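You operate a simulated robot arm through the tools that you are given. There is no shell and no other tool. Be economical: measure what you need, move in short steps, check, and stop when the job is done.

Carry out the task below with a simulated robot arm. There is one attempt and no reset: what you move stays moved.

TASK
Meter the red and the yellow cup; stand each on the mat that fits.
Fine: each cup down in the meter pocket to read it. Set down upright: red cup, yellow cup.

Only the result counts: the job must be done as asked and must still hold three seconds after the hand-in. Knocking over, shifting, dropping, spilling or breaking anything else fails it.

THE ROBOT
A 6-joint arm with a four-finger gripper on a trunk, on a base that drives. Base frame: it is fixed to the floor where the robot stands at the start and does not move with it; the origin is under the middle of the robot, x ahead of it, y to its left, z up. Readings come in m, degrees, newtons and seconds.
Its first joint turns from -166.0 to 166.0 degrees. Places, roughly: meter pocket [0.7, 0.1, 0.9]; teal cup [1, 1.25, 1.25]. Payload 3.67 kg.
Tool frame: the origin (TCP) lies between the finger pads and is the grasp point; the fingertips stand 0.028 m ahead of it; z points along the fingers, y is the line along which they close. Largest opening 0.112 m; the body of the gripper starts 0.073 m behind the TCP.
Orientation is that of the tool frame in the base frame, as [roll, pitch, yaw] about the fixed x, y, z axes, in that order (R = Rz(yaw) Ry(pitch) Rx(roll)). With the fingers straight down and closing along the base's y, the tool's x points along the base's -x, its y along +y and its z along -z.

THE INTERFACE
- The arm moves only by the tool play_rows. Its argument "steps" is a list of rows, each a list of 3 entries, a list of its own where there are three numbers: the shift along the base's x, y, z in units of 250 mm (1.0 is 250 mm), then the turn, a rotation vector about the base's x, y, z in units of 45 degrees (1.0 is 45 degrees), then the opening, from 0 (shut) to 1 (fully open). In form: [[[x, y, z], [wx, wy, wz], fingers], ...]. A call has 1 to 8 rows; each row is the pose to reach, as a shift and turn from the pose commanded when the call began. A call with a number of a shift or a turn outside -1 to 1 is refused whole. A row lasts 0.2 s, in which the tool goes at most 0.05 m and 8.6 degrees; a call with a longer step from one row to the next is refused whole, and so is a gripper value outside its range. A pose out of reach is approached as far as the arm can. The call stops where the force on the tool passes 90 N (or 10 N more than at its start, if that is more) or the arm is blocked; 0.2 s more then pass. The fingers move at their own pace and stop on an object; they squeeze with about 27 N. The grip force told is the motor's: it shows also when the fingers shut on nothing. Time passes only in rows, and 0.2 s behind the last, so rows that repeat a pose let the fingers close. It gives the time, the measured TCP pose, the force on the tool (base axes), the opening and the grip force at its end, in the units of the frame above (readings bear some noise), with the torque about the TCP (base axes, N m) and any sound that the robot's microphone picked up.
- Cameras (640 x 400 px; columns grow to the right, rows downward): "scene" is now at [0.1024, 0.1761, 1.3407]; the picture's right is [-0.35, -0.94, 0.00], its down [-0.43, 0.16, -0.89] and it looks along [0.83, -0.31, -0.46] (base axes); focal length 289 px, centre (320, 200). "wrist" rides on the gripper at [0.06, -0.018, -0.104] in the tool frame; the picture's right is [0.29, 0.96, 0.00], its down [-0.80, 0.24, -0.55] and it looks along [-0.53, 0.16, 0.83] (tool axes); focal length 234 px, centre (320, 200). There is no depth. A picture from a camera that has moved, and an enlarged one, comes with that camera's place and axes in the base frame and with its lens. The place of the scene camera against the robot may be out by one fixed shift of up to 0.012 m in any direction.
- capture(camera): a new picture of that camera. The clock stands still meanwhile.
- roll_base(legs): drives the robot by 1 to 6 legs, each [ahead, left, turn to the left] in m, m and degrees, along the robot's own axes; the way and the turn of a leg run together, so that a leg with both is an arc; at most 1.5 m and 180 degrees a leg. The arm and the cameras ride along, it lands a little off, and it stops where it bumps. It gives what a move gives.
- aim_head(pan, tilt): turns the head with the scene camera to pan (to the left, within 143 degrees either way) and tilt (down, from -29 to 69), counted from straight ahead of the robot. It gives what a move gives.
- zoom(camera, box): a new picture of the part [left, top, right, bottom] of that camera's present view, enlarged. The clock stands still meanwhile.
- sign_off(): hands the job in; it is judged then, once.

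Work in short steps. Places have to be worked out from the pictures, the camera data and where the tool is seen: move nearer, look again, correct. Check each grasp and each placing, and mend what went wrong. You have 120 turns and 90 pictures in all, those below and enlarged ones among them. Open the gripper and draw the arm clear of the work before you hand the job in, unless the task says otherwise; then end with one line.

The tools are called after "Emit:" as a command line: name --argument value ..., lists and objects as JSON in quotes. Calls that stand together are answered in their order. play_rows: Moves the arm, as the interface text tells. Its arguments: {"type":"object","properties":{"steps":{"type":"array"}},"required":["steps"]} The other tools are called the same way: roll_base (legs) drives the base; aim_head (pan, tilt) turns the head that bears the scene camera; capture (camera) takes a picture; zoom (camera, box) takes an enlarged picture of a part of a camera's view; sign_off () hands the job in.

At the start:

```text
time_s: 0.0
ee_pos: [0.3869, 0.1699, 1.1651]
ee_rot: [-179.9, 0.0, -180.0]
force: [0.6, 0.5, 0.5]
torque: [0.01, -0.03, 0.01]
width: 0.112
grasp_force: 0.1
robot x, y, heading: [0.0016, 0.0016, -0.0]
head pan, tilt: [-20.7, 27.3]
```

scene: 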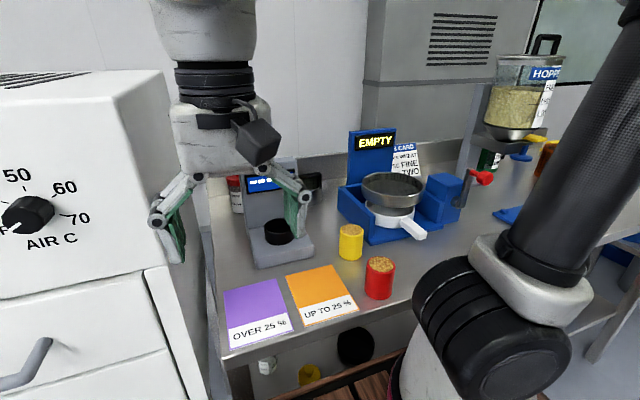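
wrist: 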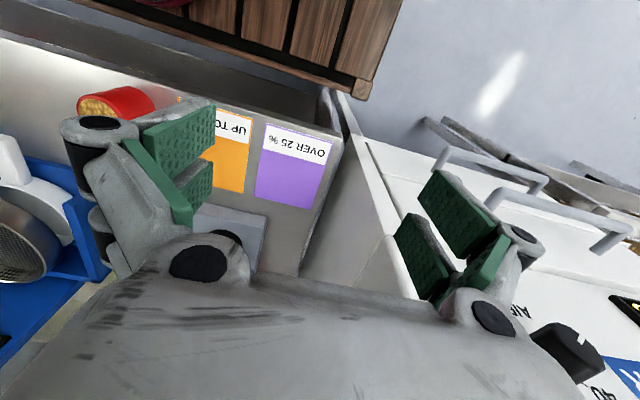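

The scene shows red and yellow cups, two mats, a meter and a job card. I'll zoom in to read the details.

Emit:
zoom --camera "scene" --box '[200, 110, 460, 350]'

Emit:
zoom --camera "scene" --box '[340, 120, 440, 190]'

```text
1.67 times, centred on (330, 230) of scene
camera zoom: at [0.1024, 0.1761, 1.3407], right [-0.35, -0.94, 0.0], down [-0.43, 0.16, -0.89], along [0.83, -0.31, -0.46], focal length 482 px, centre (303, 150)
```

zoom: 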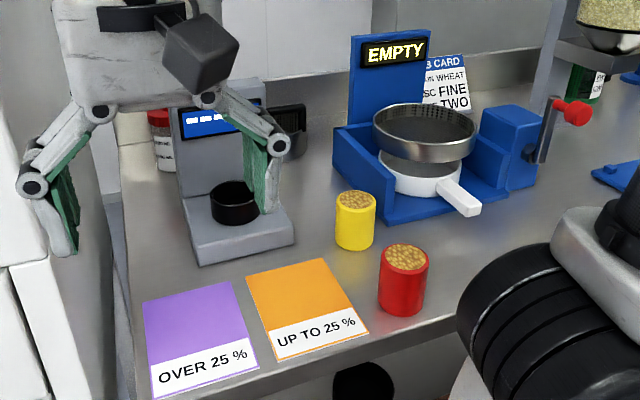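

```text
5.71 times, centred on (390, 155) of scene
camera zoom: at [0.1024, 0.1761, 1.3407], right [-0.35, -0.94, 0.0], down [-0.43, 0.16, -0.89], along [0.83, -0.31, -0.46], focal length 1651 px, centre (-80, 457)
```

zoom: 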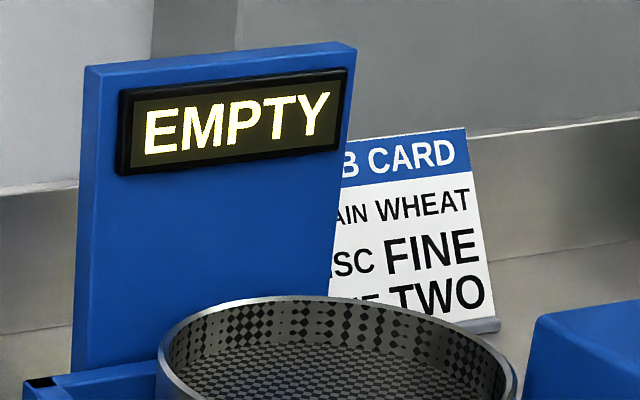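

Pixel geometry puts the red cup near (0.46,-0.08), too close to the axis, so I should back off about 0.2 m. First I look behind the robot.

Emit:
aim_head --pan 143 --tilt 35

Emit:
capture --camera "scene"

Emit:
aim_head --pan -143 --tilt 35

Emit:
capture --camera "scene"

```text
time_s: 2.5
ee_pos: [0.3862, 0.1712, 1.1658]
ee_rot: [-180.0, 0.0, 179.9]
force: [0.1, 0.3, 0.1]
torque: [0.01, -0.04, -0.02]
width: 0.1119
grasp_force: 0.0
robot x, y, heading: [0.001, -0.0011, -0.0]
head pan, tilt: [143.0, 35.0]
```

```text
85 pictures are left
camera scene: at [-0.0534, 0.2615, 1.3287], right [0.6, 0.8, 0.0], down [0.46, -0.35, -0.82], along [-0.65, 0.49, -0.57], focal length 289 px, centre (320, 200)
```

scene: 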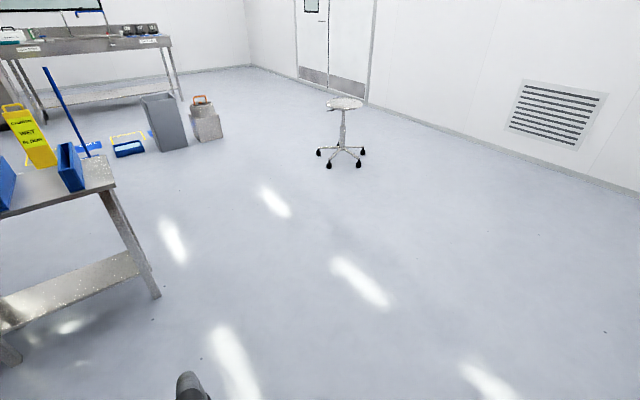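

```text
time_s: 6.4
ee_pos: [0.3856, 0.1713, 1.1655]
ee_rot: [180.0, 0.0, 180.0]
force: [0.8, -1.2, -0.3]
torque: [0.01, -0.02, -0.02]
width: 0.1119
grasp_force: 0.0
robot x, y, heading: [-0.0015, -0.002, 0.0]
head pan, tilt: [-143.0, 35.0]
```

```text
84 pictures are left
camera scene: at [-0.0534, 0.1555, 1.3287], right [-0.6, 0.8, 0.0], down [0.46, 0.35, -0.82], along [-0.65, -0.49, -0.57], focal length 289 px, centre (320, 200)
```

scene: 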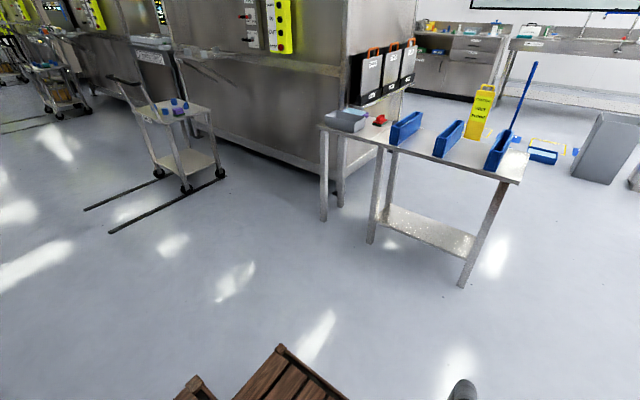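

The space behind looks open, but there is some slatted wood near the base; I'll look down to see whether it belongs to the robot.

Emit:
aim_head --pan -90 --tilt 69

Emit:
capture --camera "scene"

Emit:
aim_head --pan -15 --tilt 60

Emit:
capture --camera "scene"

```text
time_s: 7.7
ee_pos: [0.386, 0.1704, 1.1645]
ee_rot: [-179.9, 0.0, 180.0]
force: [0.0, -0.5, 0.7]
torque: [-0.03, 0.0, 0.0]
width: 0.1119
grasp_force: 0.1
robot x, y, heading: [-0.0016, -0.0012, -0.1]
head pan, tilt: [-90.0, 68.8]
```

```text
83 pictures are left
camera scene: at [0.0168, 0.1525, 1.285], right [-1.0, 0.0, 0.0], down [0.0, 0.93, -0.36], along [0.0, -0.36, -0.93], focal length 289 px, centre (320, 200)
```

scene: 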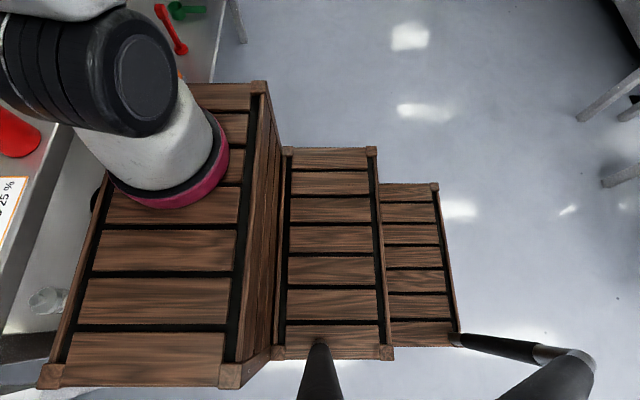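

```text
time_s: 9.1
ee_pos: [0.3866, 0.1723, 1.1665]
ee_rot: [180.0, 0.1, -180.0]
force: [-0.7, -0.7, -0.1]
torque: [-0.02, -0.01, 0.0]
width: 0.1121
grasp_force: 0.1
robot x, y, heading: [-0.0035, 0.0011, 0.1]
head pan, tilt: [-15.0, 60.0]
```

```text
82 pictures are left
camera scene: at [0.0813, 0.1912, 1.2944], right [-0.26, -0.97, 0.0], down [-0.84, 0.22, -0.5], along [0.48, -0.13, -0.87], focal length 289 px, centre (320, 200)
```

scene: 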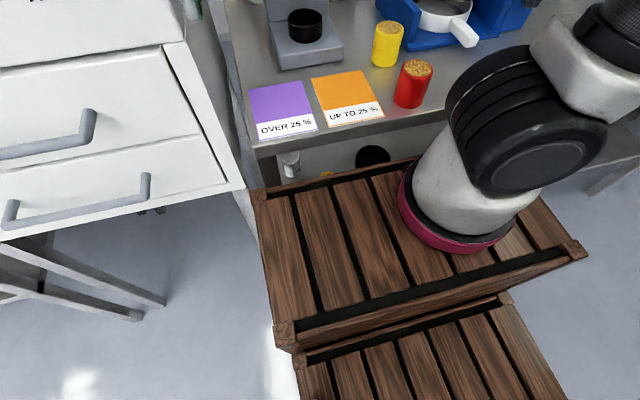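

The slatted stand is the robot's own pedestal. I back off 0.2 m to bring the cups into the reach ring and re-aim the head.

Emit:
roll_base --legs '[[-0.2, 0, 0]]'

Emit:
aim_head --pan -10 --tilt 35

Emit:
capture --camera "scene"

Emit:
capture --camera "wrist"

```text
time_s: 10.7
ee_pos: [0.1852, 0.1705, 1.1657]
ee_rot: [180.0, 0.0, 180.0]
force: [0.3, 0.9, -0.1]
torque: [0.0, 0.02, 0.02]
width: 0.1119
grasp_force: 0.1
robot x, y, heading: [-0.2014, 0.0019, -0.2]
head pan, tilt: [-15.0, 60.0]
```

```text
time_s: 11.6
ee_pos: [0.1848, 0.1712, 1.1633]
ee_rot: [-180.0, 0.0, 180.0]
force: [-0.9, -0.4, -0.1]
torque: [-0.01, 0.01, -0.01]
width: 0.1121
grasp_force: 0.1
robot x, y, heading: [-0.2009, 0.0016, -0.1]
head pan, tilt: [-10.0, 35.0]
```

```text
81 pictures are left
camera scene: at [-0.098, 0.1932, 1.3286], right [-0.17, -0.98, 0.0], down [-0.57, 0.1, -0.82], along [0.81, -0.14, -0.57], focal length 289 px, centre (320, 200)
```

scene: 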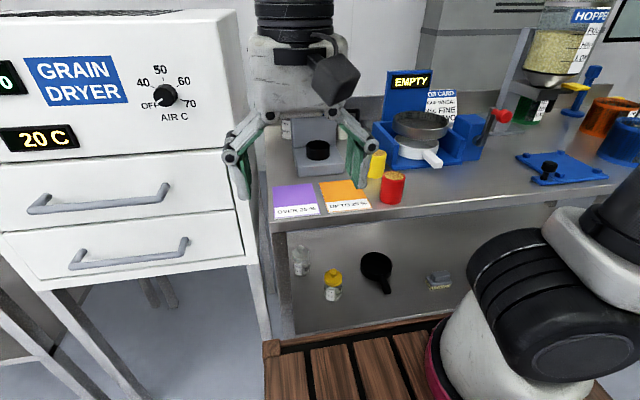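

```text
80 pictures are left
camera wrist: at [0.1247, 0.1536, 1.269], right [-0.29, 0.96, 0.0], down [0.8, 0.24, 0.55], along [0.53, 0.16, -0.83], focal length 234 px, centre (320, 200)
```

wrist: 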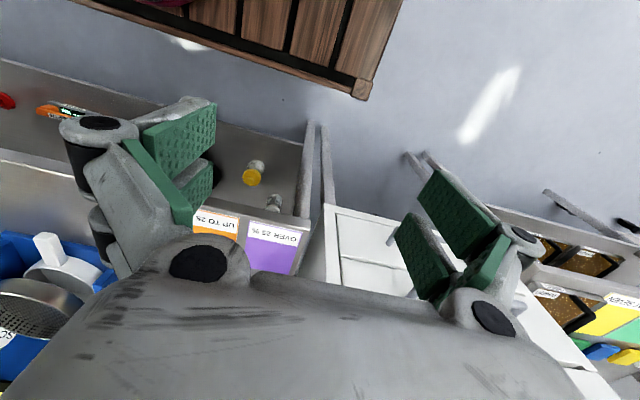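

Two views triangulate the bench top at z≈0.92, red cup about (0.455,-0.08), yellow (0.585,-0.08), pocket (0.70,0.065). I move the arm over toward the red cup at height.

Emit:
play_rows --steps '[[[0.125, -0.125, 0], [0, 0, 0], 1], [[0.25, -0.25, 0], [0, 0, 0], 1], [[0.375, -0.375, 0], [0, 0, 0], 1], [[0.5, -0.5, 0], [0, 0, 0], 1], [[0.625, -0.625, 0], [0, 0, 0], 1], [[0.75, -0.75, 0], [0, 0, 0], 1], [[0.875, -0.875, 0], [0, 0, 0], 1], [[1, -1, 0], [0, 0, 0], 1]]'

Emit:
capture --camera "wrist"

Emit:
capture --camera "scene"

```text
time_s: 13.4
ee_pos: [0.4342, -0.079, 1.1655]
ee_rot: [180.0, 0.0, -180.0]
force: [-0.5, 0.6, 0.9]
torque: [-0.04, -0.07, 0.01]
width: 0.1118
grasp_force: 0.1
robot x, y, heading: [-0.2055, 0.0004, -0.0]
head pan, tilt: [-10.0, 35.0]
```

```text
79 pictures are left
camera wrist: at [0.3753, -0.0963, 1.2698], right [-0.29, 0.96, 0.0], down [0.8, 0.24, 0.55], along [0.53, 0.16, -0.83], focal length 234 px, centre (320, 200)
```

wrist: 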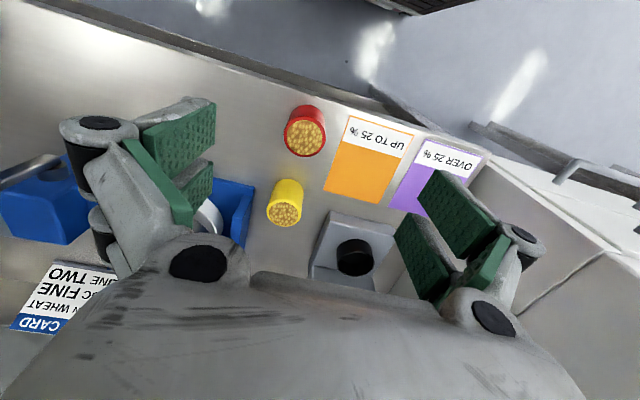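

```text
78 pictures are left
camera scene: at [-0.0984, 0.1933, 1.3287], right [-0.17, -0.98, 0.0], down [-0.56, 0.1, -0.82], along [0.81, -0.14, -0.57], focal length 289 px, centre (320, 200)
```

scene: 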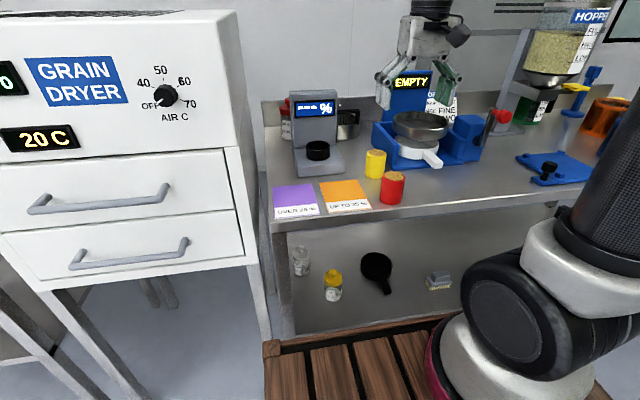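

The wrist view puts the red cup top at about (0.471,-0.087), yellow (0.587,-0.085), pocket (0.69,0.072). I move above the red cup and lower to z≈1.08.

Emit:
play_rows --steps '[[[0.07, -0.015, -0.12], [0, 0, 0], 1], [[0.144, -0.03, -0.24], [0, 0, 0], 1], [[0.144, -0.03, -0.34], [0, 0, 0], 1]]'

Emit:
capture --camera "wrist"

Emit:
capture --camera "scene"

```text
time_s: 14.2
ee_pos: [0.4718, -0.0855, 1.0803]
ee_rot: [-179.9, 0.0, 179.9]
force: [-0.3, 0.2, -0.4]
torque: [-0.03, -0.08, 0.0]
width: 0.112
grasp_force: 0.0
robot x, y, heading: [-0.1999, -0.0001, -0.2]
head pan, tilt: [-10.0, 35.0]
```

```text
77 pictures are left
camera wrist: at [0.4118, -0.1035, 1.1836], right [-0.29, 0.96, 0.0], down [0.8, 0.24, 0.55], along [0.53, 0.16, -0.83], focal length 234 px, centre (320, 200)
```

wrist: 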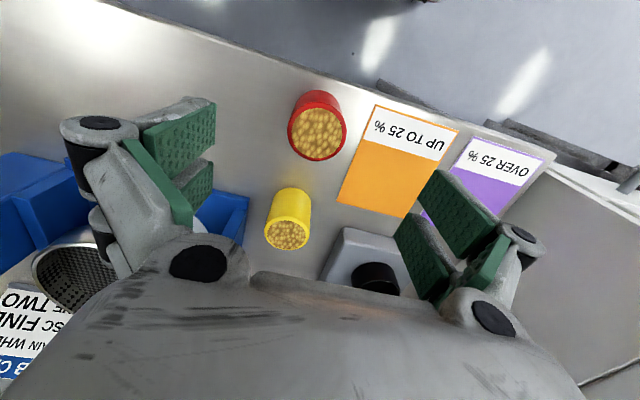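

```text
76 pictures are left
camera scene: at [-0.0982, 0.1932, 1.3287], right [-0.17, -0.98, 0.0], down [-0.56, 0.1, -0.82], along [0.81, -0.14, -0.57], focal length 289 px, centre (320, 200)
```

scene: 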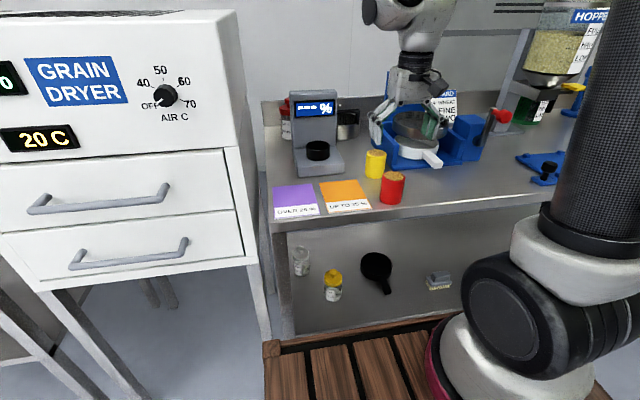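

Refined red cup: (0.473,-0.087), top z≈0.985. I lower to TCP z≈0.97 and close on the upper part of the cup, so the fingers stay clear of the pocket ring later.

Emit:
play_rows --steps '[[[0.004, 0, -0.15], [0, 0, 0], 1], [[0.004, 0, -0.3], [0, 0, 0], 1], [[0.004, 0, -0.44], [0, 0, 0], 1], [[0.004, 0, -0.44], [0, 0, 0], 1]]'

Emit:
capture --camera "wrist"

Emit:
zoom --camera "scene" --box '[270, 80, 470, 220]'

```text
time_s: 15.2
ee_pos: [0.4715, -0.0876, 0.9691]
ee_rot: [-180.0, 0.0, 179.9]
force: [0.4, -0.2, -0.1]
torque: [-0.04, 0.04, -0.01]
width: 0.1119
grasp_force: 0.1
robot x, y, heading: [-0.1986, -0.0009, 0.0]
head pan, tilt: [-10.0, 35.0]
```

```text
75 pictures are left
camera wrist: at [0.4118, -0.105, 1.074], right [-0.29, 0.96, 0.0], down [0.8, 0.24, 0.55], along [0.53, 0.16, -0.83], focal length 234 px, centre (320, 200)
```

wrist: 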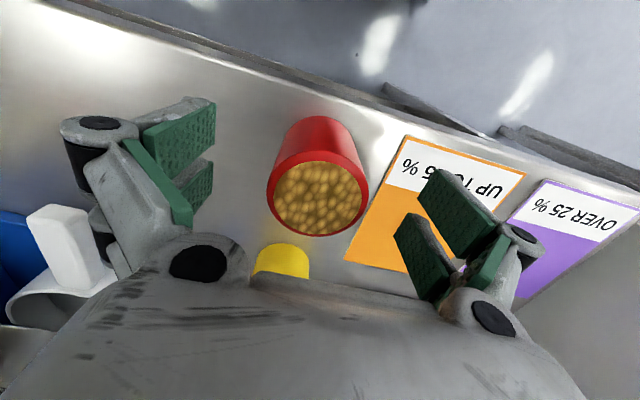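

```text
2.86 times, centred on (370, 150) of scene
camera zoom: at [-0.098, 0.1932, 1.3287], right [-0.17, -0.98, 0.0], down [-0.56, 0.1, -0.82], along [0.81, -0.14, -0.57], focal length 826 px, centre (177, 343)
```

zoom: 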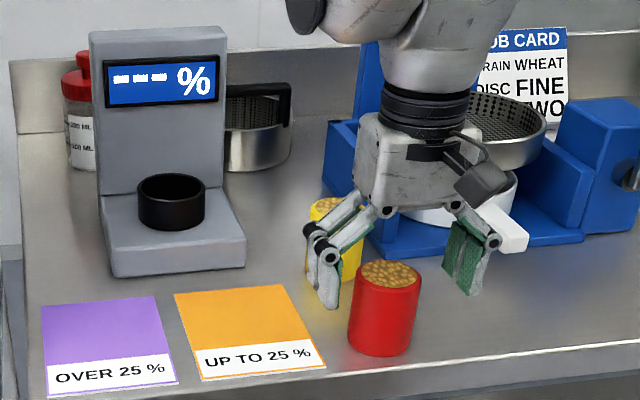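

Re-triangulating the three wrist views gives the red cup top at (0.480,-0.086,0.963), lower than I'd thought. I shift +9 mm in x, lower to TCP z≈0.955 and close.

Emit:
play_rows --steps '[[[0.036, 0.006, -0.05], [0, 0, 0], 1], [[0.036, 0.006, -0.05], [0, 0, 0], 0.5], [[0.036, 0.006, -0.05], [0, 0, 0], 0.2], [[0.036, 0.006, -0.05], [0, 0, 0], 0.2], [[0.036, 0.006, -0.05], [0, 0, 0], 0.2]]'

Emit:
capture --camera "wrist"

Emit:
zoom --camera "scene" --box '[270, 80, 470, 220]'

```text
time_s: 16.4
ee_pos: [0.482, -0.0863, 0.9577]
ee_rot: [180.0, 0.0, -179.9]
force: [0.4, 0.1, 0.1]
torque: [0.01, -0.01, 0.02]
width: 0.0544
grasp_force: 26.4
robot x, y, heading: [-0.2059, 0.0004, 0.0]
head pan, tilt: [-10.0, 35.0]
```

```text
73 pictures are left
camera wrist: at [0.4212, -0.1031, 1.0615], right [-0.29, 0.96, 0.0], down [0.8, 0.24, 0.55], along [0.53, 0.16, -0.83], focal length 234 px, centre (320, 200)
```

wrist: 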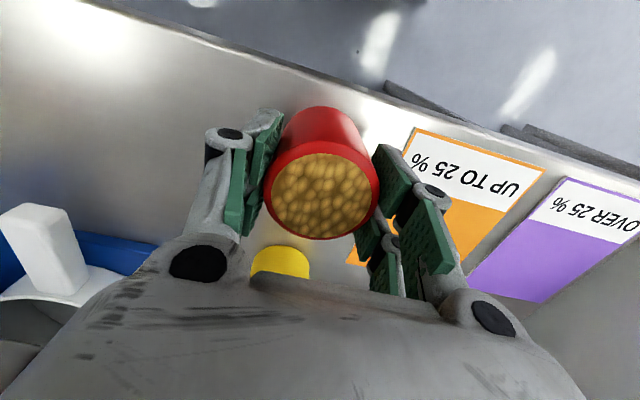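

```text
2.86 times, centred on (370, 150) of scene
camera zoom: at [-0.0979, 0.1932, 1.3287], right [-0.17, -0.98, 0.0], down [-0.56, 0.1, -0.82], along [0.81, -0.14, -0.57], focal length 826 px, centre (177, 343)
```

zoom: 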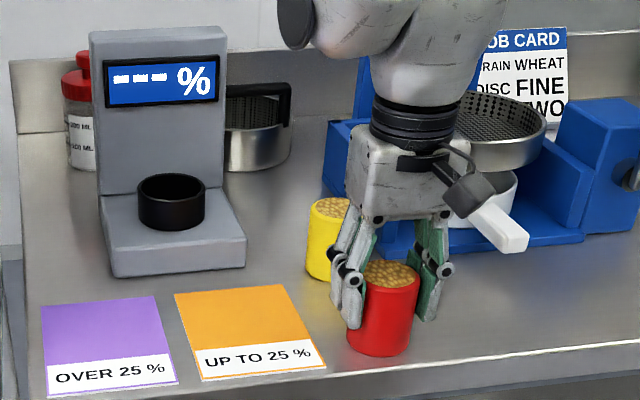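

The grip holds: width 0.054, 26 N. I lift 8 cm and check.

Emit:
play_rows --steps '[[[0, 0, 0.1], [0, 0, 0], 0.2], [[0, 0, 0.25], [0, 0, 0], 0.2], [[0, 0, 0.4], [0, 0, 0], 0.2], [[0, 0, 0.55], [0, 0, 0], 0.2]]'

Emit:
capture --camera "wrist"

Emit:
zoom --camera "scene" --box '[270, 80, 470, 220]'

```text
time_s: 17.4
ee_pos: [0.4818, -0.0851, 1.0949]
ee_rot: [-180.0, 0.0, -180.0]
force: [-0.6, -0.8, -0.5]
torque: [0.0, 0.01, -0.02]
width: 0.0223
grasp_force: 0.1
robot x, y, heading: [-0.2015, -0.0014, -0.3]
head pan, tilt: [-10.0, 35.0]
```

```text
71 pictures are left
camera wrist: at [0.422, -0.1022, 1.1987], right [-0.29, 0.96, 0.0], down [0.8, 0.24, 0.55], along [0.53, 0.16, -0.83], focal length 234 px, centre (320, 200)
```

wrist: 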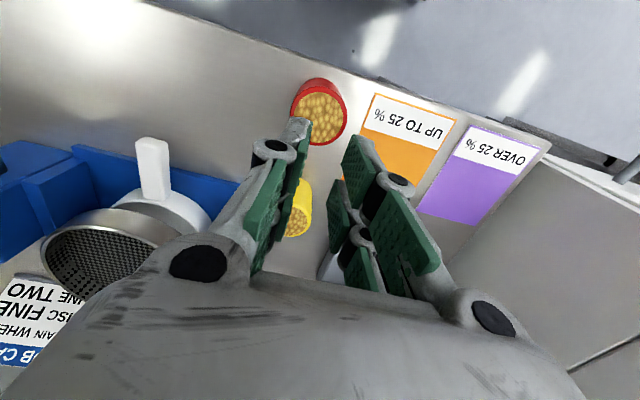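

```text
2.86 times, centred on (370, 150) of scene
camera zoom: at [-0.0978, 0.1932, 1.3286], right [-0.17, -0.98, 0.0], down [-0.56, 0.1, -0.82], along [0.81, -0.14, -0.57], focal length 826 px, centre (177, 343)
```

zoom: 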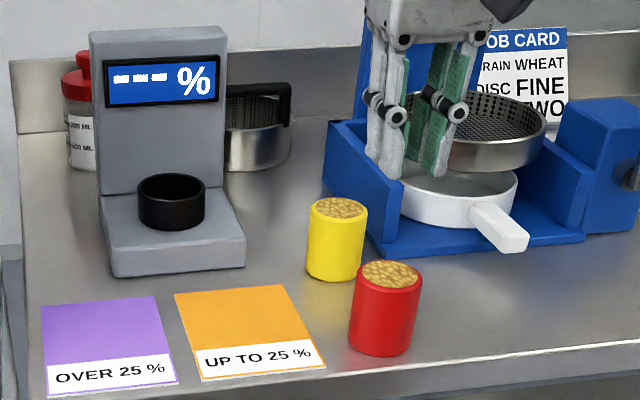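

The cup slipped and still stands, upright, at the same spot: the rim views again give (0.478,-0.0855, top 0.963). I'll regrasp a little deeper and 4 mm nearer the robot, closing fully, then lift only slightly.

Emit:
play_rows --steps '[[[-0.016, 0, 0], [0, 0, 0], 1], [[-0.016, 0, -0.1], [0, 0, 0], 1], [[-0.016, 0, -0.25], [0, 0, 0], 1], [[-0.016, 0, -0.4], [0, 0, 0], 1], [[-0.016, 0, -0.5], [0, 0, 0], 1], [[-0.016, 0, -0.59], [0, 0, 0], 1], [[-0.016, 0, -0.59], [0, 0, 0], 1]]'

Emit:
zoom --camera "wrist" --box '[200, 90, 440, 270]'

```text
time_s: 19.0
ee_pos: [0.4771, -0.0843, 0.9473]
ee_rot: [-180.0, 0.0, 180.0]
force: [-0.1, 0.4, 0.3]
torque: [0.02, 0.01, -0.05]
width: 0.1122
grasp_force: 0.0
robot x, y, heading: [-0.1993, -0.0006, 0.2]
head pan, tilt: [-10.0, 35.0]
```

```text
2.22 times, centred on (320, 180) of wrist
camera zoom: at [0.4176, -0.1024, 1.0515], right [-0.29, 0.96, 0.0], down [0.8, 0.24, 0.55], along [0.53, 0.16, -0.83], focal length 520 px, centre (320, 244)
```

zoom: 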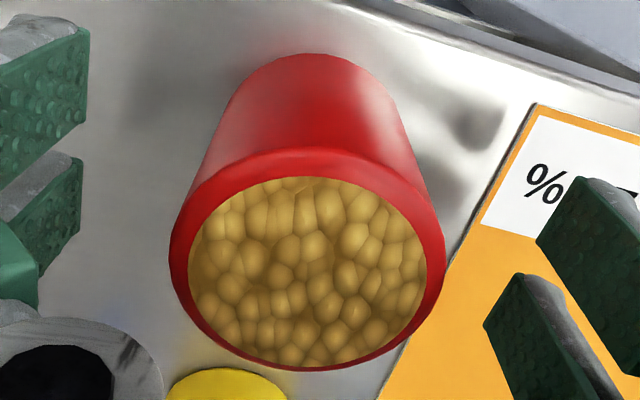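

The cup is well centred between the pads (rim ≈(0.479,-0.087)). I close fully, wait, then lift 1 cm slowly.

Emit:
play_rows --steps '[[[0.004, -0.006, 0], [0, 0, 0], 0.5], [[0.004, -0.006, 0], [0, 0, 0], 0], [[0.004, -0.006, 0], [0, 0, 0], 0], [[0.004, -0.006, 0], [0, 0, 0], 0], [[0.004, -0.006, 0.02], [0, 0, 0], 0], [[0.004, -0.006, 0.04], [0, 0, 0], 0]]'

Emit:
capture --camera "wrist"

Emit:
zoom --camera "scene" --box '[320, 120, 440, 215]'

```text
time_s: 20.4
ee_pos: [0.4778, -0.0865, 0.9586]
ee_rot: [-179.9, 0.0, 179.9]
force: [-0.5, 0.1, -1.0]
torque: [-0.05, -0.02, -0.01]
width: 0.0542
grasp_force: 27.1
robot x, y, heading: [-0.2035, 0.0033, -0.2]
head pan, tilt: [-10.0, 35.0]
```

```text
68 pictures are left
camera wrist: at [0.418, -0.1039, 1.0616], right [-0.29, 0.96, 0.0], down [0.8, 0.24, 0.55], along [0.53, 0.16, -0.83], focal length 234 px, centre (320, 200)
```

wrist: 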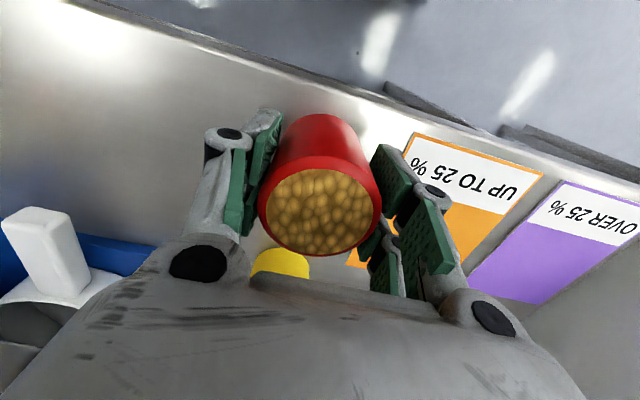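

```text
4.21 times, centred on (380, 168) of scene
camera zoom: at [-0.0979, 0.1932, 1.3287], right [-0.17, -0.98, 0.0], down [-0.56, 0.1, -0.82], along [0.81, -0.14, -0.57], focal length 1217 px, centre (67, 337)
```

zoom: 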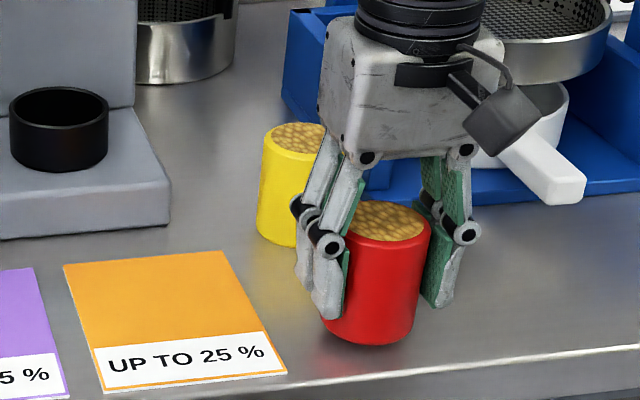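

The cup is now lifted about 1 cm with 27 N grip. I continue up slowly and check again.

Emit:
play_rows --steps '[[[0, 0, 0.04], [0, 0, 0], 0], [[0, 0, 0.1], [0, 0, 0], 0], [[0, 0, 0.16], [0, 0, 0], 0], [[0, 0, 0.22], [0, 0, 0], 0], [[0, 0, 0.28], [0, 0, 0], 0]]'

Emit:
capture --camera "wrist"

Emit:
zoom --camera "scene" --box '[270, 80, 470, 220]'

```text
time_s: 21.6
ee_pos: [0.4786, -0.0874, 1.0282]
ee_rot: [180.0, 0.0, -179.9]
force: [0.1, -0.1, -1.7]
torque: [0.04, 0.04, -0.02]
width: 0.0545
grasp_force: 27.3
robot x, y, heading: [-0.2023, 0.0009, -0.1]
head pan, tilt: [-10.0, 35.0]
```

```text
66 pictures are left
camera wrist: at [0.4181, -0.104, 1.1315], right [-0.29, 0.96, 0.0], down [0.8, 0.24, 0.55], along [0.53, 0.16, -0.83], focal length 234 px, centre (320, 200)
```

wrist: 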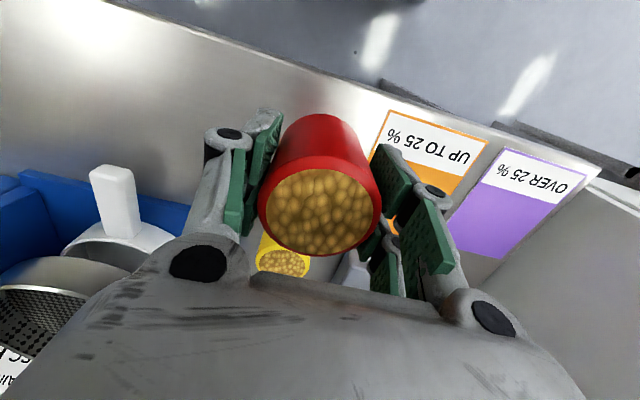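

```text
2.86 times, centred on (370, 150) of scene
camera zoom: at [-0.0979, 0.1932, 1.3286], right [-0.17, -0.98, 0.0], down [-0.56, 0.1, -0.82], along [0.81, -0.14, -0.57], focal length 826 px, centre (177, 343)
```

zoom: 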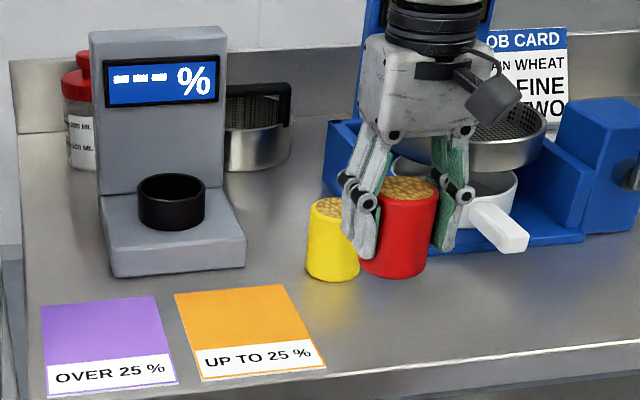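

The red cup is held well. I raise to z≈1.12 and move beside the pocket, to view it with the wrist camera.

Emit:
play_rows --steps '[[[0, 0, 0.18], [0, 0, 0], 0], [[0.1, 0.02, 0.3], [0, 0, 0], 0], [[0.25, 0.05, 0.36], [0, 0, 0], 0], [[0.4, 0.1, 0.36], [0, 0, 0], 0], [[0.55, 0.14, 0.36], [0, 0, 0], 0], [[0.7, 0.18, 0.36], [0, 0, 0], 0], [[0.846, 0.208, 0.36], [0, 0, 0], 0], [[0.846, 0.208, 0.36], [0, 0, 0], 0]]'

Emit:
capture --camera "wrist"

Emit:
capture --camera "scene"

```text
time_s: 23.4
ee_pos: [0.6886, -0.0342, 1.1165]
ee_rot: [179.9, 0.0, -179.9]
force: [0.0, 0.2, -0.1]
torque: [0.01, -0.02, -0.01]
width: 0.0547
grasp_force: 26.7
robot x, y, heading: [-0.1999, 0.0031, -0.1]
head pan, tilt: [-10.0, 35.0]
```

```text
64 pictures are left
camera wrist: at [0.6293, -0.0511, 1.2208], right [-0.29, 0.96, 0.0], down [0.8, 0.24, 0.55], along [0.53, 0.16, -0.83], focal length 234 px, centre (320, 200)
```

wrist: 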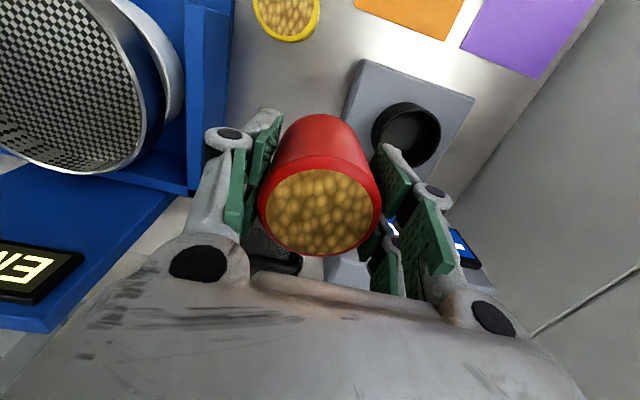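

```text
63 pictures are left
camera scene: at [-0.098, 0.1932, 1.3287], right [-0.17, -0.98, 0.0], down [-0.56, 0.1, -0.82], along [0.81, -0.14, -0.57], focal length 289 px, centre (320, 200)
```

scene: 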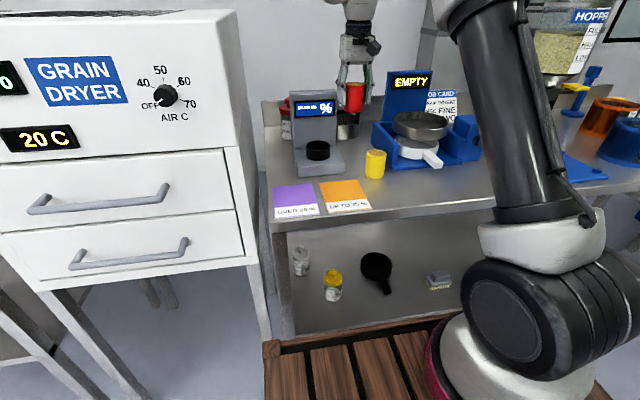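

The pocket is visible next to the right finger; I zoom in to locate the ring.

Emit:
zoom --camera "wrist" --box '[330, 50, 490, 170]'

```text
3.33 times, centred on (410, 110) of wrist
camera zoom: at [0.6293, -0.0511, 1.2208], right [-0.29, 0.96, 0.0], down [0.8, 0.24, 0.55], along [0.53, 0.16, -0.83], focal length 781 px, centre (20, 500)
```

zoom: 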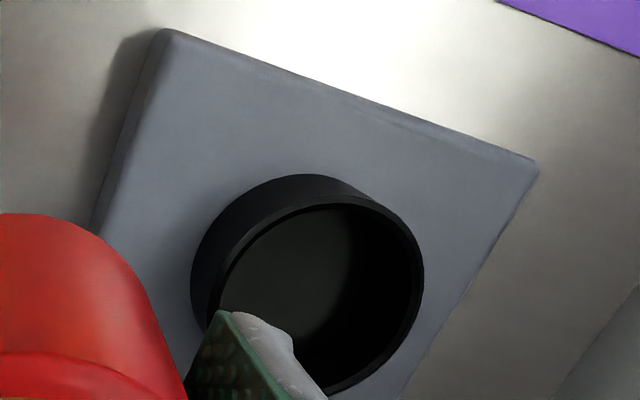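

Ring top is at about (0.689,0.08) for z≈0.94. I drop 5 cm for a second view to fix its height.

Emit:
play_rows --steps '[[[0, 0, -0.1], [0, 0, 0], 0], [[0, 0, -0.2], [0, 0, 0], 0], [[0, 0, -0.2], [0, 0, 0], 0]]'

Emit:
zoom --camera "wrist" --box '[340, 30, 500, 150]'

Emit:
zoom --camera "scene" --box '[270, 70, 390, 190]'

```text
time_s: 24.2
ee_pos: [0.6883, -0.0332, 1.0671]
ee_rot: [-180.0, 0.0, 179.9]
force: [-0.2, 0.7, -0.8]
torque: [0.03, 0.0, -0.02]
width: 0.0546
grasp_force: 26.8
robot x, y, heading: [-0.2016, -0.003, 0.1]
head pan, tilt: [-10.0, 35.0]
```

```text
3.33 times, centred on (420, 90) of wrist
camera zoom: at [0.6293, -0.0509, 1.1708], right [-0.29, 0.96, 0.0], down [0.8, 0.24, 0.55], along [0.53, 0.16, -0.83], focal length 781 px, centre (-13, 567)
```

zoom: 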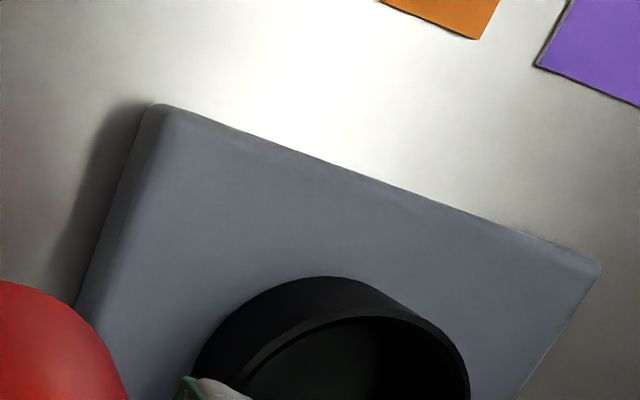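

```text
3.33 times, centred on (330, 130) of scene
camera zoom: at [-0.0979, 0.1932, 1.3287], right [-0.17, -0.98, 0.0], down [-0.56, 0.1, -0.82], along [0.81, -0.14, -0.57], focal length 963 px, centre (287, 433)
```

zoom: 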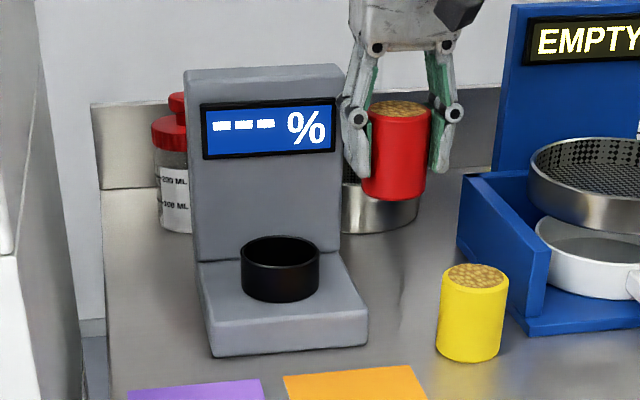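

The ring's top works out at z≈0.957, centre (0.686,0.074), inner diameter ≈0.066. I move over it at this height and look.

Emit:
play_rows --steps '[[[0, 0.15, 0], [0, 0, 0], 0], [[-0.005, 0.3, 0], [0, 0, 0], 0], [[-0.01, 0.43, 0], [0, 0, 0], 0], [[-0.01, 0.43, -0.1], [0, 0, 0], 0], [[-0.01, 0.43, -0.1], [0, 0, 0], 0]]'

Emit:
zoom --camera "wrist" --box '[220, 20, 460, 200]'

Emit:
zoom --camera "scene" --box '[270, 70, 390, 190]'

```text
time_s: 25.4
ee_pos: [0.6869, 0.0724, 1.0425]
ee_rot: [180.0, 0.0, -180.0]
force: [-0.1, -0.4, -1.2]
torque: [-0.03, -0.02, -0.02]
width: 0.0545
grasp_force: 26.9
robot x, y, heading: [-0.1986, -0.0002, -0.3]
head pan, tilt: [-10.0, 35.0]
```

```text
2.22 times, centred on (340, 110) of wrist
camera zoom: at [0.6266, 0.0555, 1.146], right [-0.29, 0.96, 0.0], down [0.8, 0.24, 0.55], along [0.53, 0.16, -0.83], focal length 520 px, centre (276, 400)
```

zoom: 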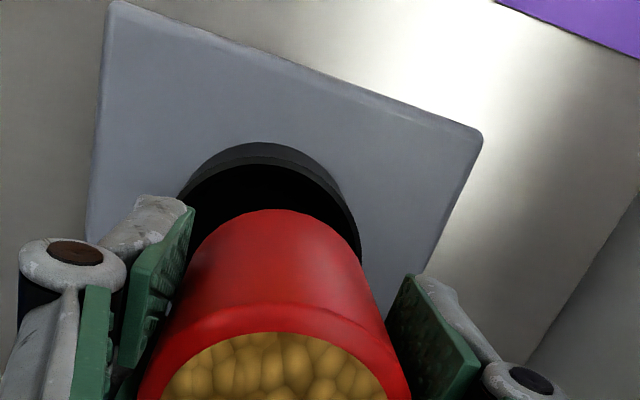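

```text
3.33 times, centred on (330, 130) of scene
camera zoom: at [-0.098, 0.1932, 1.3286], right [-0.17, -0.98, 0.0], down [-0.56, 0.1, -0.82], along [0.81, -0.14, -0.57], focal length 963 px, centre (287, 433)
```

zoom: 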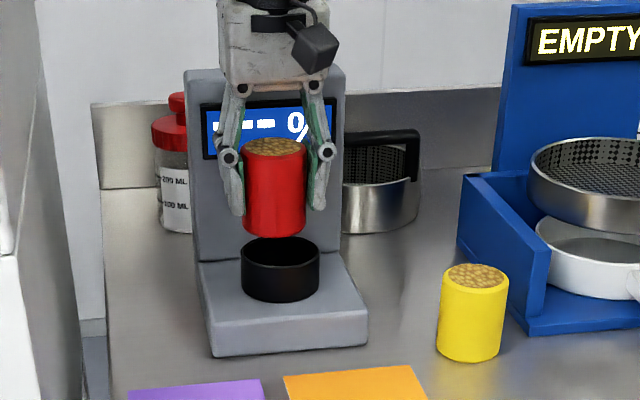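

Both views suggest the ring centre is slightly further and to the right: ≈(0.691,0.070). I correct by (+4,-3) mm and lower to just above the rim to look again.

Emit:
play_rows --steps '[[[0.016, -0.014, 0], [0, 0, 0], 0], [[0.016, -0.014, -0.08], [0, 0, 0], 0], [[0.016, -0.014, -0.08], [0, 0, 0], 0]]'

Emit:
zoom --camera "wrist" --box '[220, 0, 460, 180]'

Emit:
zoom --camera "scene" --box '[270, 70, 390, 190]'

```text
time_s: 26.2
ee_pos: [0.6904, 0.0688, 1.0224]
ee_rot: [-180.0, 0.0, -179.9]
force: [0.1, 0.1, -1.1]
torque: [0.01, -0.01, -0.01]
width: 0.0543
grasp_force: 26.8
robot x, y, heading: [-0.2009, -0.0009, -0.1]
head pan, tilt: [-10.0, 35.0]
```

```text
2.22 times, centred on (340, 90) of wrist
camera zoom: at [0.63, 0.0511, 1.1258], right [-0.29, 0.96, 0.0], down [0.8, 0.24, 0.55], along [0.53, 0.16, -0.83], focal length 520 px, centre (276, 444)
```

zoom: 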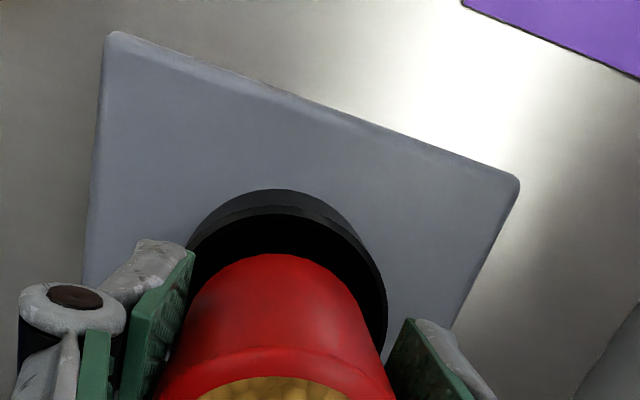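

```text
3.33 times, centred on (330, 130) of scene
camera zoom: at [-0.0979, 0.1932, 1.3286], right [-0.17, -0.98, 0.0], down [-0.56, 0.1, -0.82], along [0.81, -0.14, -0.57], focal length 963 px, centre (287, 433)
```

zoom: 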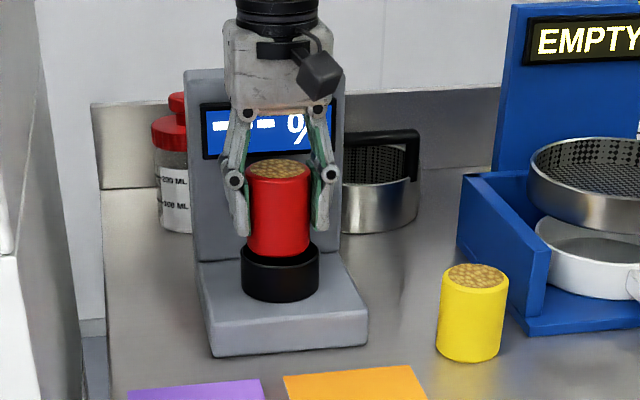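

The cup is centred over the ring in both views. I lower slowly to TCP z≈0.99, fingertips still just above the rim, and read the force.

Emit:
play_rows --steps '[[[-0.002, 0, -0.04], [0, 0, 0], 0], [[-0.002, 0, -0.07], [0, 0, 0], 0], [[-0.002, 0, -0.1], [0, 0, 0], 0], [[-0.002, 0, -0.13], [0, 0, 0], 0]]'

Emit:
zoom --camera "wrist" --box '[220, 20, 460, 200]'

Emit:
zoom --camera "scene" --box '[270, 70, 390, 190]'

```text
time_s: 27.2
ee_pos: [0.6898, 0.0679, 0.9956]
ee_rot: [-180.0, 0.2, -179.9]
force: [-24.4, -9.4, 48.8]
torque: [-0.91, 1.6, -0.45]
width: 0.0545
grasp_force: 27.5
robot x, y, heading: [-0.2015, 0.0004, -0.1]
head pan, tilt: [-10.0, 35.0]
```

```text
2.22 times, centred on (340, 110) of wrist
camera zoom: at [0.6281, 0.0508, 1.0993], right [-0.29, 0.96, 0.0], down [0.79, 0.24, 0.56], along [0.54, 0.16, -0.83], focal length 520 px, centre (276, 400)
```

zoom: 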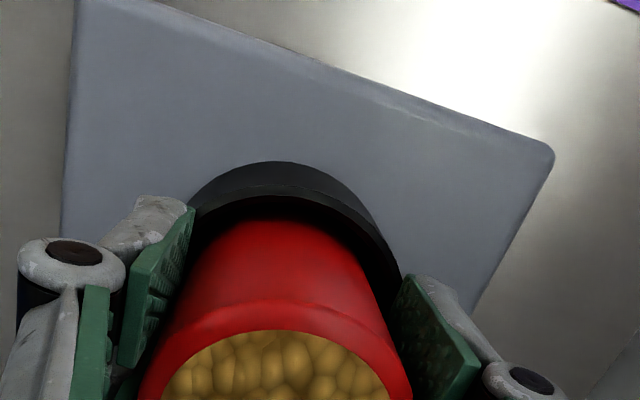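

```text
3.33 times, centred on (330, 130) of scene
camera zoom: at [-0.1008, 0.1927, 1.329], right [-0.17, -0.98, 0.0], down [-0.56, 0.1, -0.82], along [0.81, -0.14, -0.57], focal length 963 px, centre (287, 433)
```

zoom: 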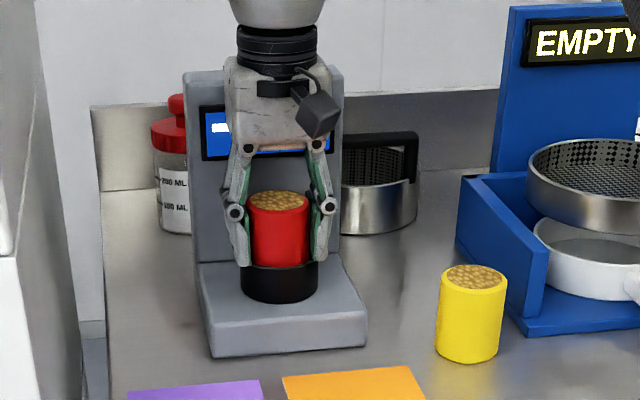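

The 49 N push shows the fingertips have reached the ring top, with the cup about 2 cm into the pocket. I back up 7 mm to relieve the force and check before releasing.

Emit:
play_rows --steps '[[[0, 0, 0.028], [0, 0, 0], 0], [[0, 0, 0.028], [0, 0, 0], 0]]'

```text
time_s: 27.8
ee_pos: [0.6891, 0.0691, 0.9958]
ee_rot: [180.0, -0.1, -179.9]
force: [-13.6, -10.4, -2.2]
torque: [-0.38, 0.47, -0.16]
width: 0.0542
grasp_force: 26.8
robot x, y, heading: [-0.2033, 0.0034, -0.4]
head pan, tilt: [-10.0, 35.0]
```

The vertical force is gone but a side force (-14,-10) remains, so the cup leans on the ring's +x/+y side. I shift (-2.5,-2) mm.

Emit:
play_rows --steps '[[[-0.01, -0.008, 0], [0, 0, 0], 0], [[-0.01, -0.008, 0], [0, 0, 0], 0]]'

```text
time_s: 28.4
ee_pos: [0.6891, 0.0677, 0.9969]
ee_rot: [179.9, 0.1, 180.0]
force: [-0.9, 0.0, -0.2]
torque: [0.02, -0.01, -0.02]
width: 0.054
grasp_force: 27.6
robot x, y, heading: [-0.2047, -0.0013, -0.1]
head pan, tilt: [-10.0, 35.0]
```

Side force is gone. I try lowering further in small steps to see whether the cup goes deeper now.

Emit:
play_rows --steps '[[[-0.004, -0.002, -0.012], [0, 0, 0], 0], [[-0.004, -0.002, -0.02], [0, 0, 0], 0]]'

Emit:
zoom --camera "scene" --box '[280, 80, 370, 180]'

Emit:
zoom --camera "wrist" --box '[220, 60, 460, 240]'

```text
time_s: 29.0
ee_pos: [0.6871, 0.068, 0.9959]
ee_rot: [180.0, 0.5, -180.0]
force: [3.5, 1.2, 34.2]
torque: [-0.09, 0.53, -0.03]
width: 0.0546
grasp_force: 27.5
robot x, y, heading: [-0.199, -0.0024, -0.1]
head pan, tilt: [-10.0, 35.0]
```

```text
4.00 times, centred on (325, 130) of scene
camera zoom: at [-0.099, 0.1932, 1.3288], right [-0.17, -0.98, 0.0], down [-0.56, 0.1, -0.82], along [0.81, -0.14, -0.57], focal length 1156 px, centre (300, 480)
```

zoom: 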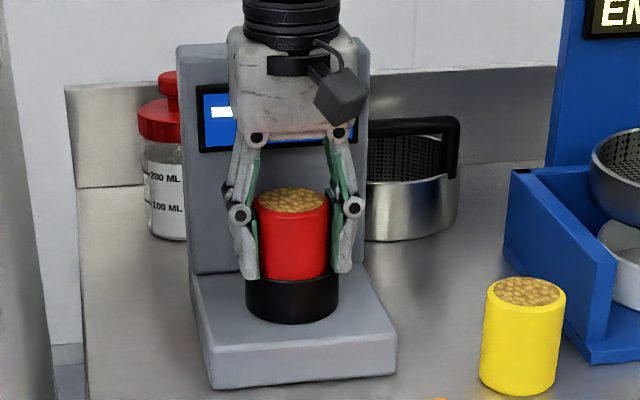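

```text
2.22 times, centred on (340, 150) of wrist
camera zoom: at [0.6267, 0.0499, 1.0992], right [-0.29, 0.96, 0.0], down [0.79, 0.24, 0.56], along [0.54, 0.16, -0.83], focal length 520 px, centre (276, 311)
```

zoom: 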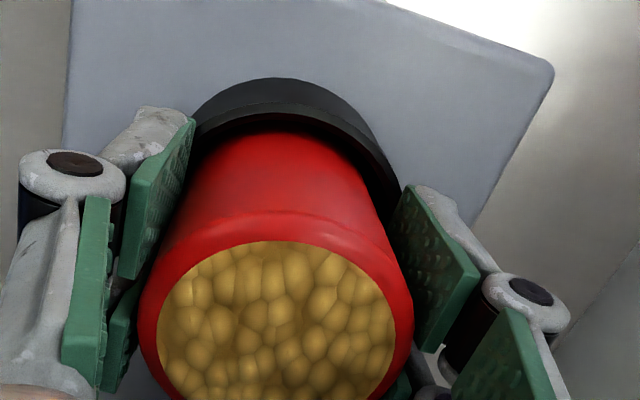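

It's solid at z≈0.996 with little side force: either the cup floor or the fingers on the rim. I unload 4 mm and open.

Emit:
play_rows --steps '[[[0, 0, 0.02], [0, 0, 0], 0], [[0, 0, 0.02], [0, 0, 0], 0.6], [[0, 0, 0.02], [0, 0, 0], 0.6], [[0, 0, 0.02], [0, 0, 0], 1], [[0, 0, 0.02], [0, 0, 0], 1]]'

Emit:
zoom --camera "scene" --box '[280, 80, 370, 180]'

Emit:
zoom --camera "wrist" --box '[220, 60, 460, 240]'

```text
time_s: 30.2
ee_pos: [0.6867, 0.0678, 0.9986]
ee_rot: [180.0, 0.0, 180.0]
force: [0.1, 0.6, 0.5]
torque: [0.02, 0.01, 0.01]
width: 0.1118
grasp_force: 0.0
robot x, y, heading: [-0.1994, 0.0023, 0.0]
head pan, tilt: [-10.0, 35.0]
```

```text
4.00 times, centred on (325, 130) of scene
camera zoom: at [-0.098, 0.1932, 1.3286], right [-0.17, -0.98, 0.0], down [-0.56, 0.1, -0.82], along [0.81, -0.14, -0.57], focal length 1156 px, centre (300, 480)
```

zoom: 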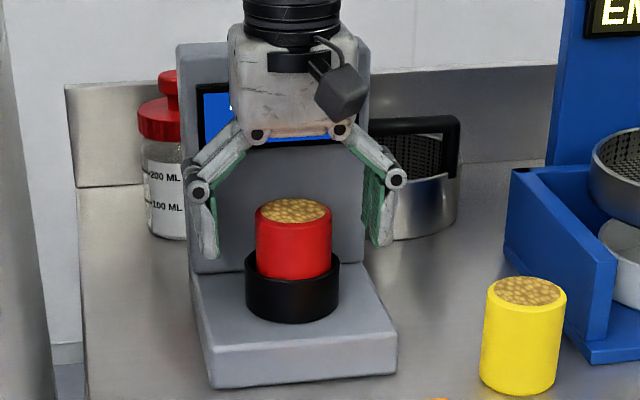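

```text
2.22 times, centred on (340, 150) of wrist
camera zoom: at [0.6266, 0.0496, 1.1011], right [-0.29, 0.96, 0.0], down [0.8, 0.24, 0.55], along [0.53, 0.16, -0.83], focal length 520 px, centre (276, 311)
```

zoom: 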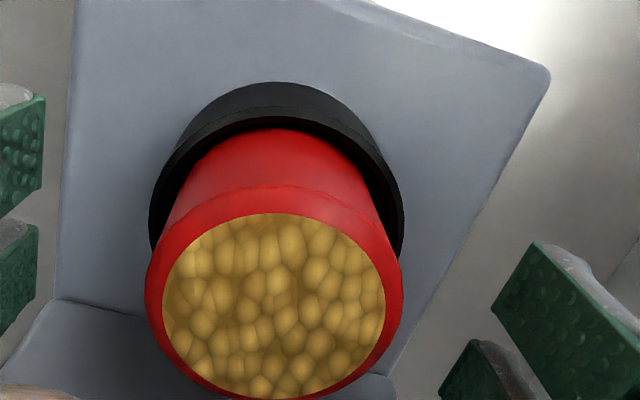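

The cup dropped in and stands upright in the pocket. I raise the arm and move aside to read the display.

Emit:
play_rows --steps '[[[0, 0, 0.15], [0, 0, 0], 1], [[0, 0, 0.3], [0, 0, 0], 1], [[0, -0.1, 0.42], [0, 0, 0], 1], [[0, -0.28, 0.42], [0, 0, 0], 1], [[0, -0.45, 0.42], [0, 0, 0], 1], [[0, -0.6, 0.42], [0, 0, 0], 1]]'

Emit:
zoom --camera "scene" --box '[280, 80, 370, 180]'

Emit:
capture --camera "wrist"

```text
time_s: 31.6
ee_pos: [0.6874, -0.0808, 1.1026]
ee_rot: [180.0, -0.1, -179.9]
force: [0.2, 0.3, 0.6]
torque: [-0.09, 0.01, -0.06]
width: 0.1119
grasp_force: 0.1
robot x, y, heading: [-0.1987, -0.0011, -0.1]
head pan, tilt: [-10.0, 35.0]
```

```text
4.00 times, centred on (325, 130) of scene
camera zoom: at [-0.0981, 0.1937, 1.3286], right [-0.17, -0.98, 0.0], down [-0.56, 0.1, -0.82], along [0.81, -0.14, -0.57], focal length 1156 px, centre (300, 480)
```

zoom: 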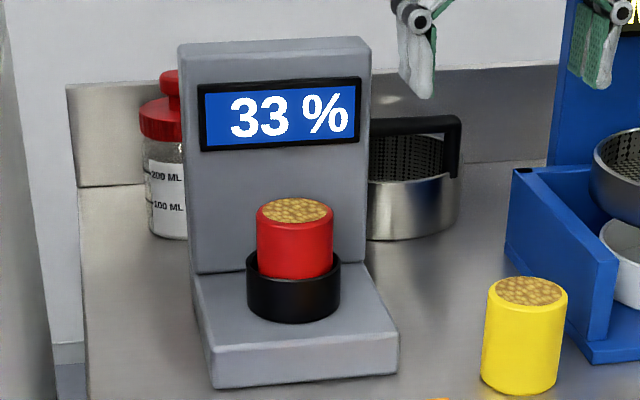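

```text
48 pictures are left
camera wrist: at [0.6269, -0.0985, 1.2057], right [-0.29, 0.96, 0.0], down [0.8, 0.24, 0.55], along [0.53, 0.16, -0.83], focal length 234 px, centre (320, 200)
```

wrist: 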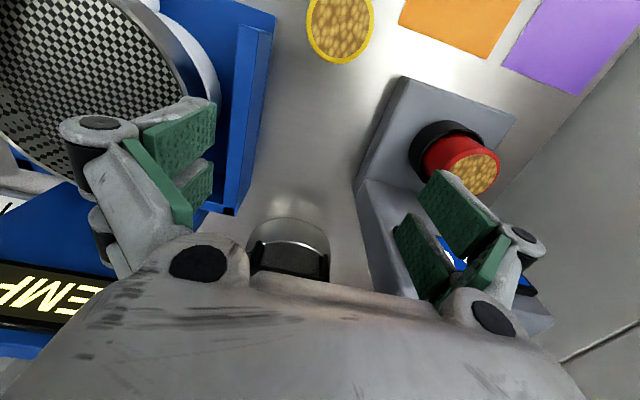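

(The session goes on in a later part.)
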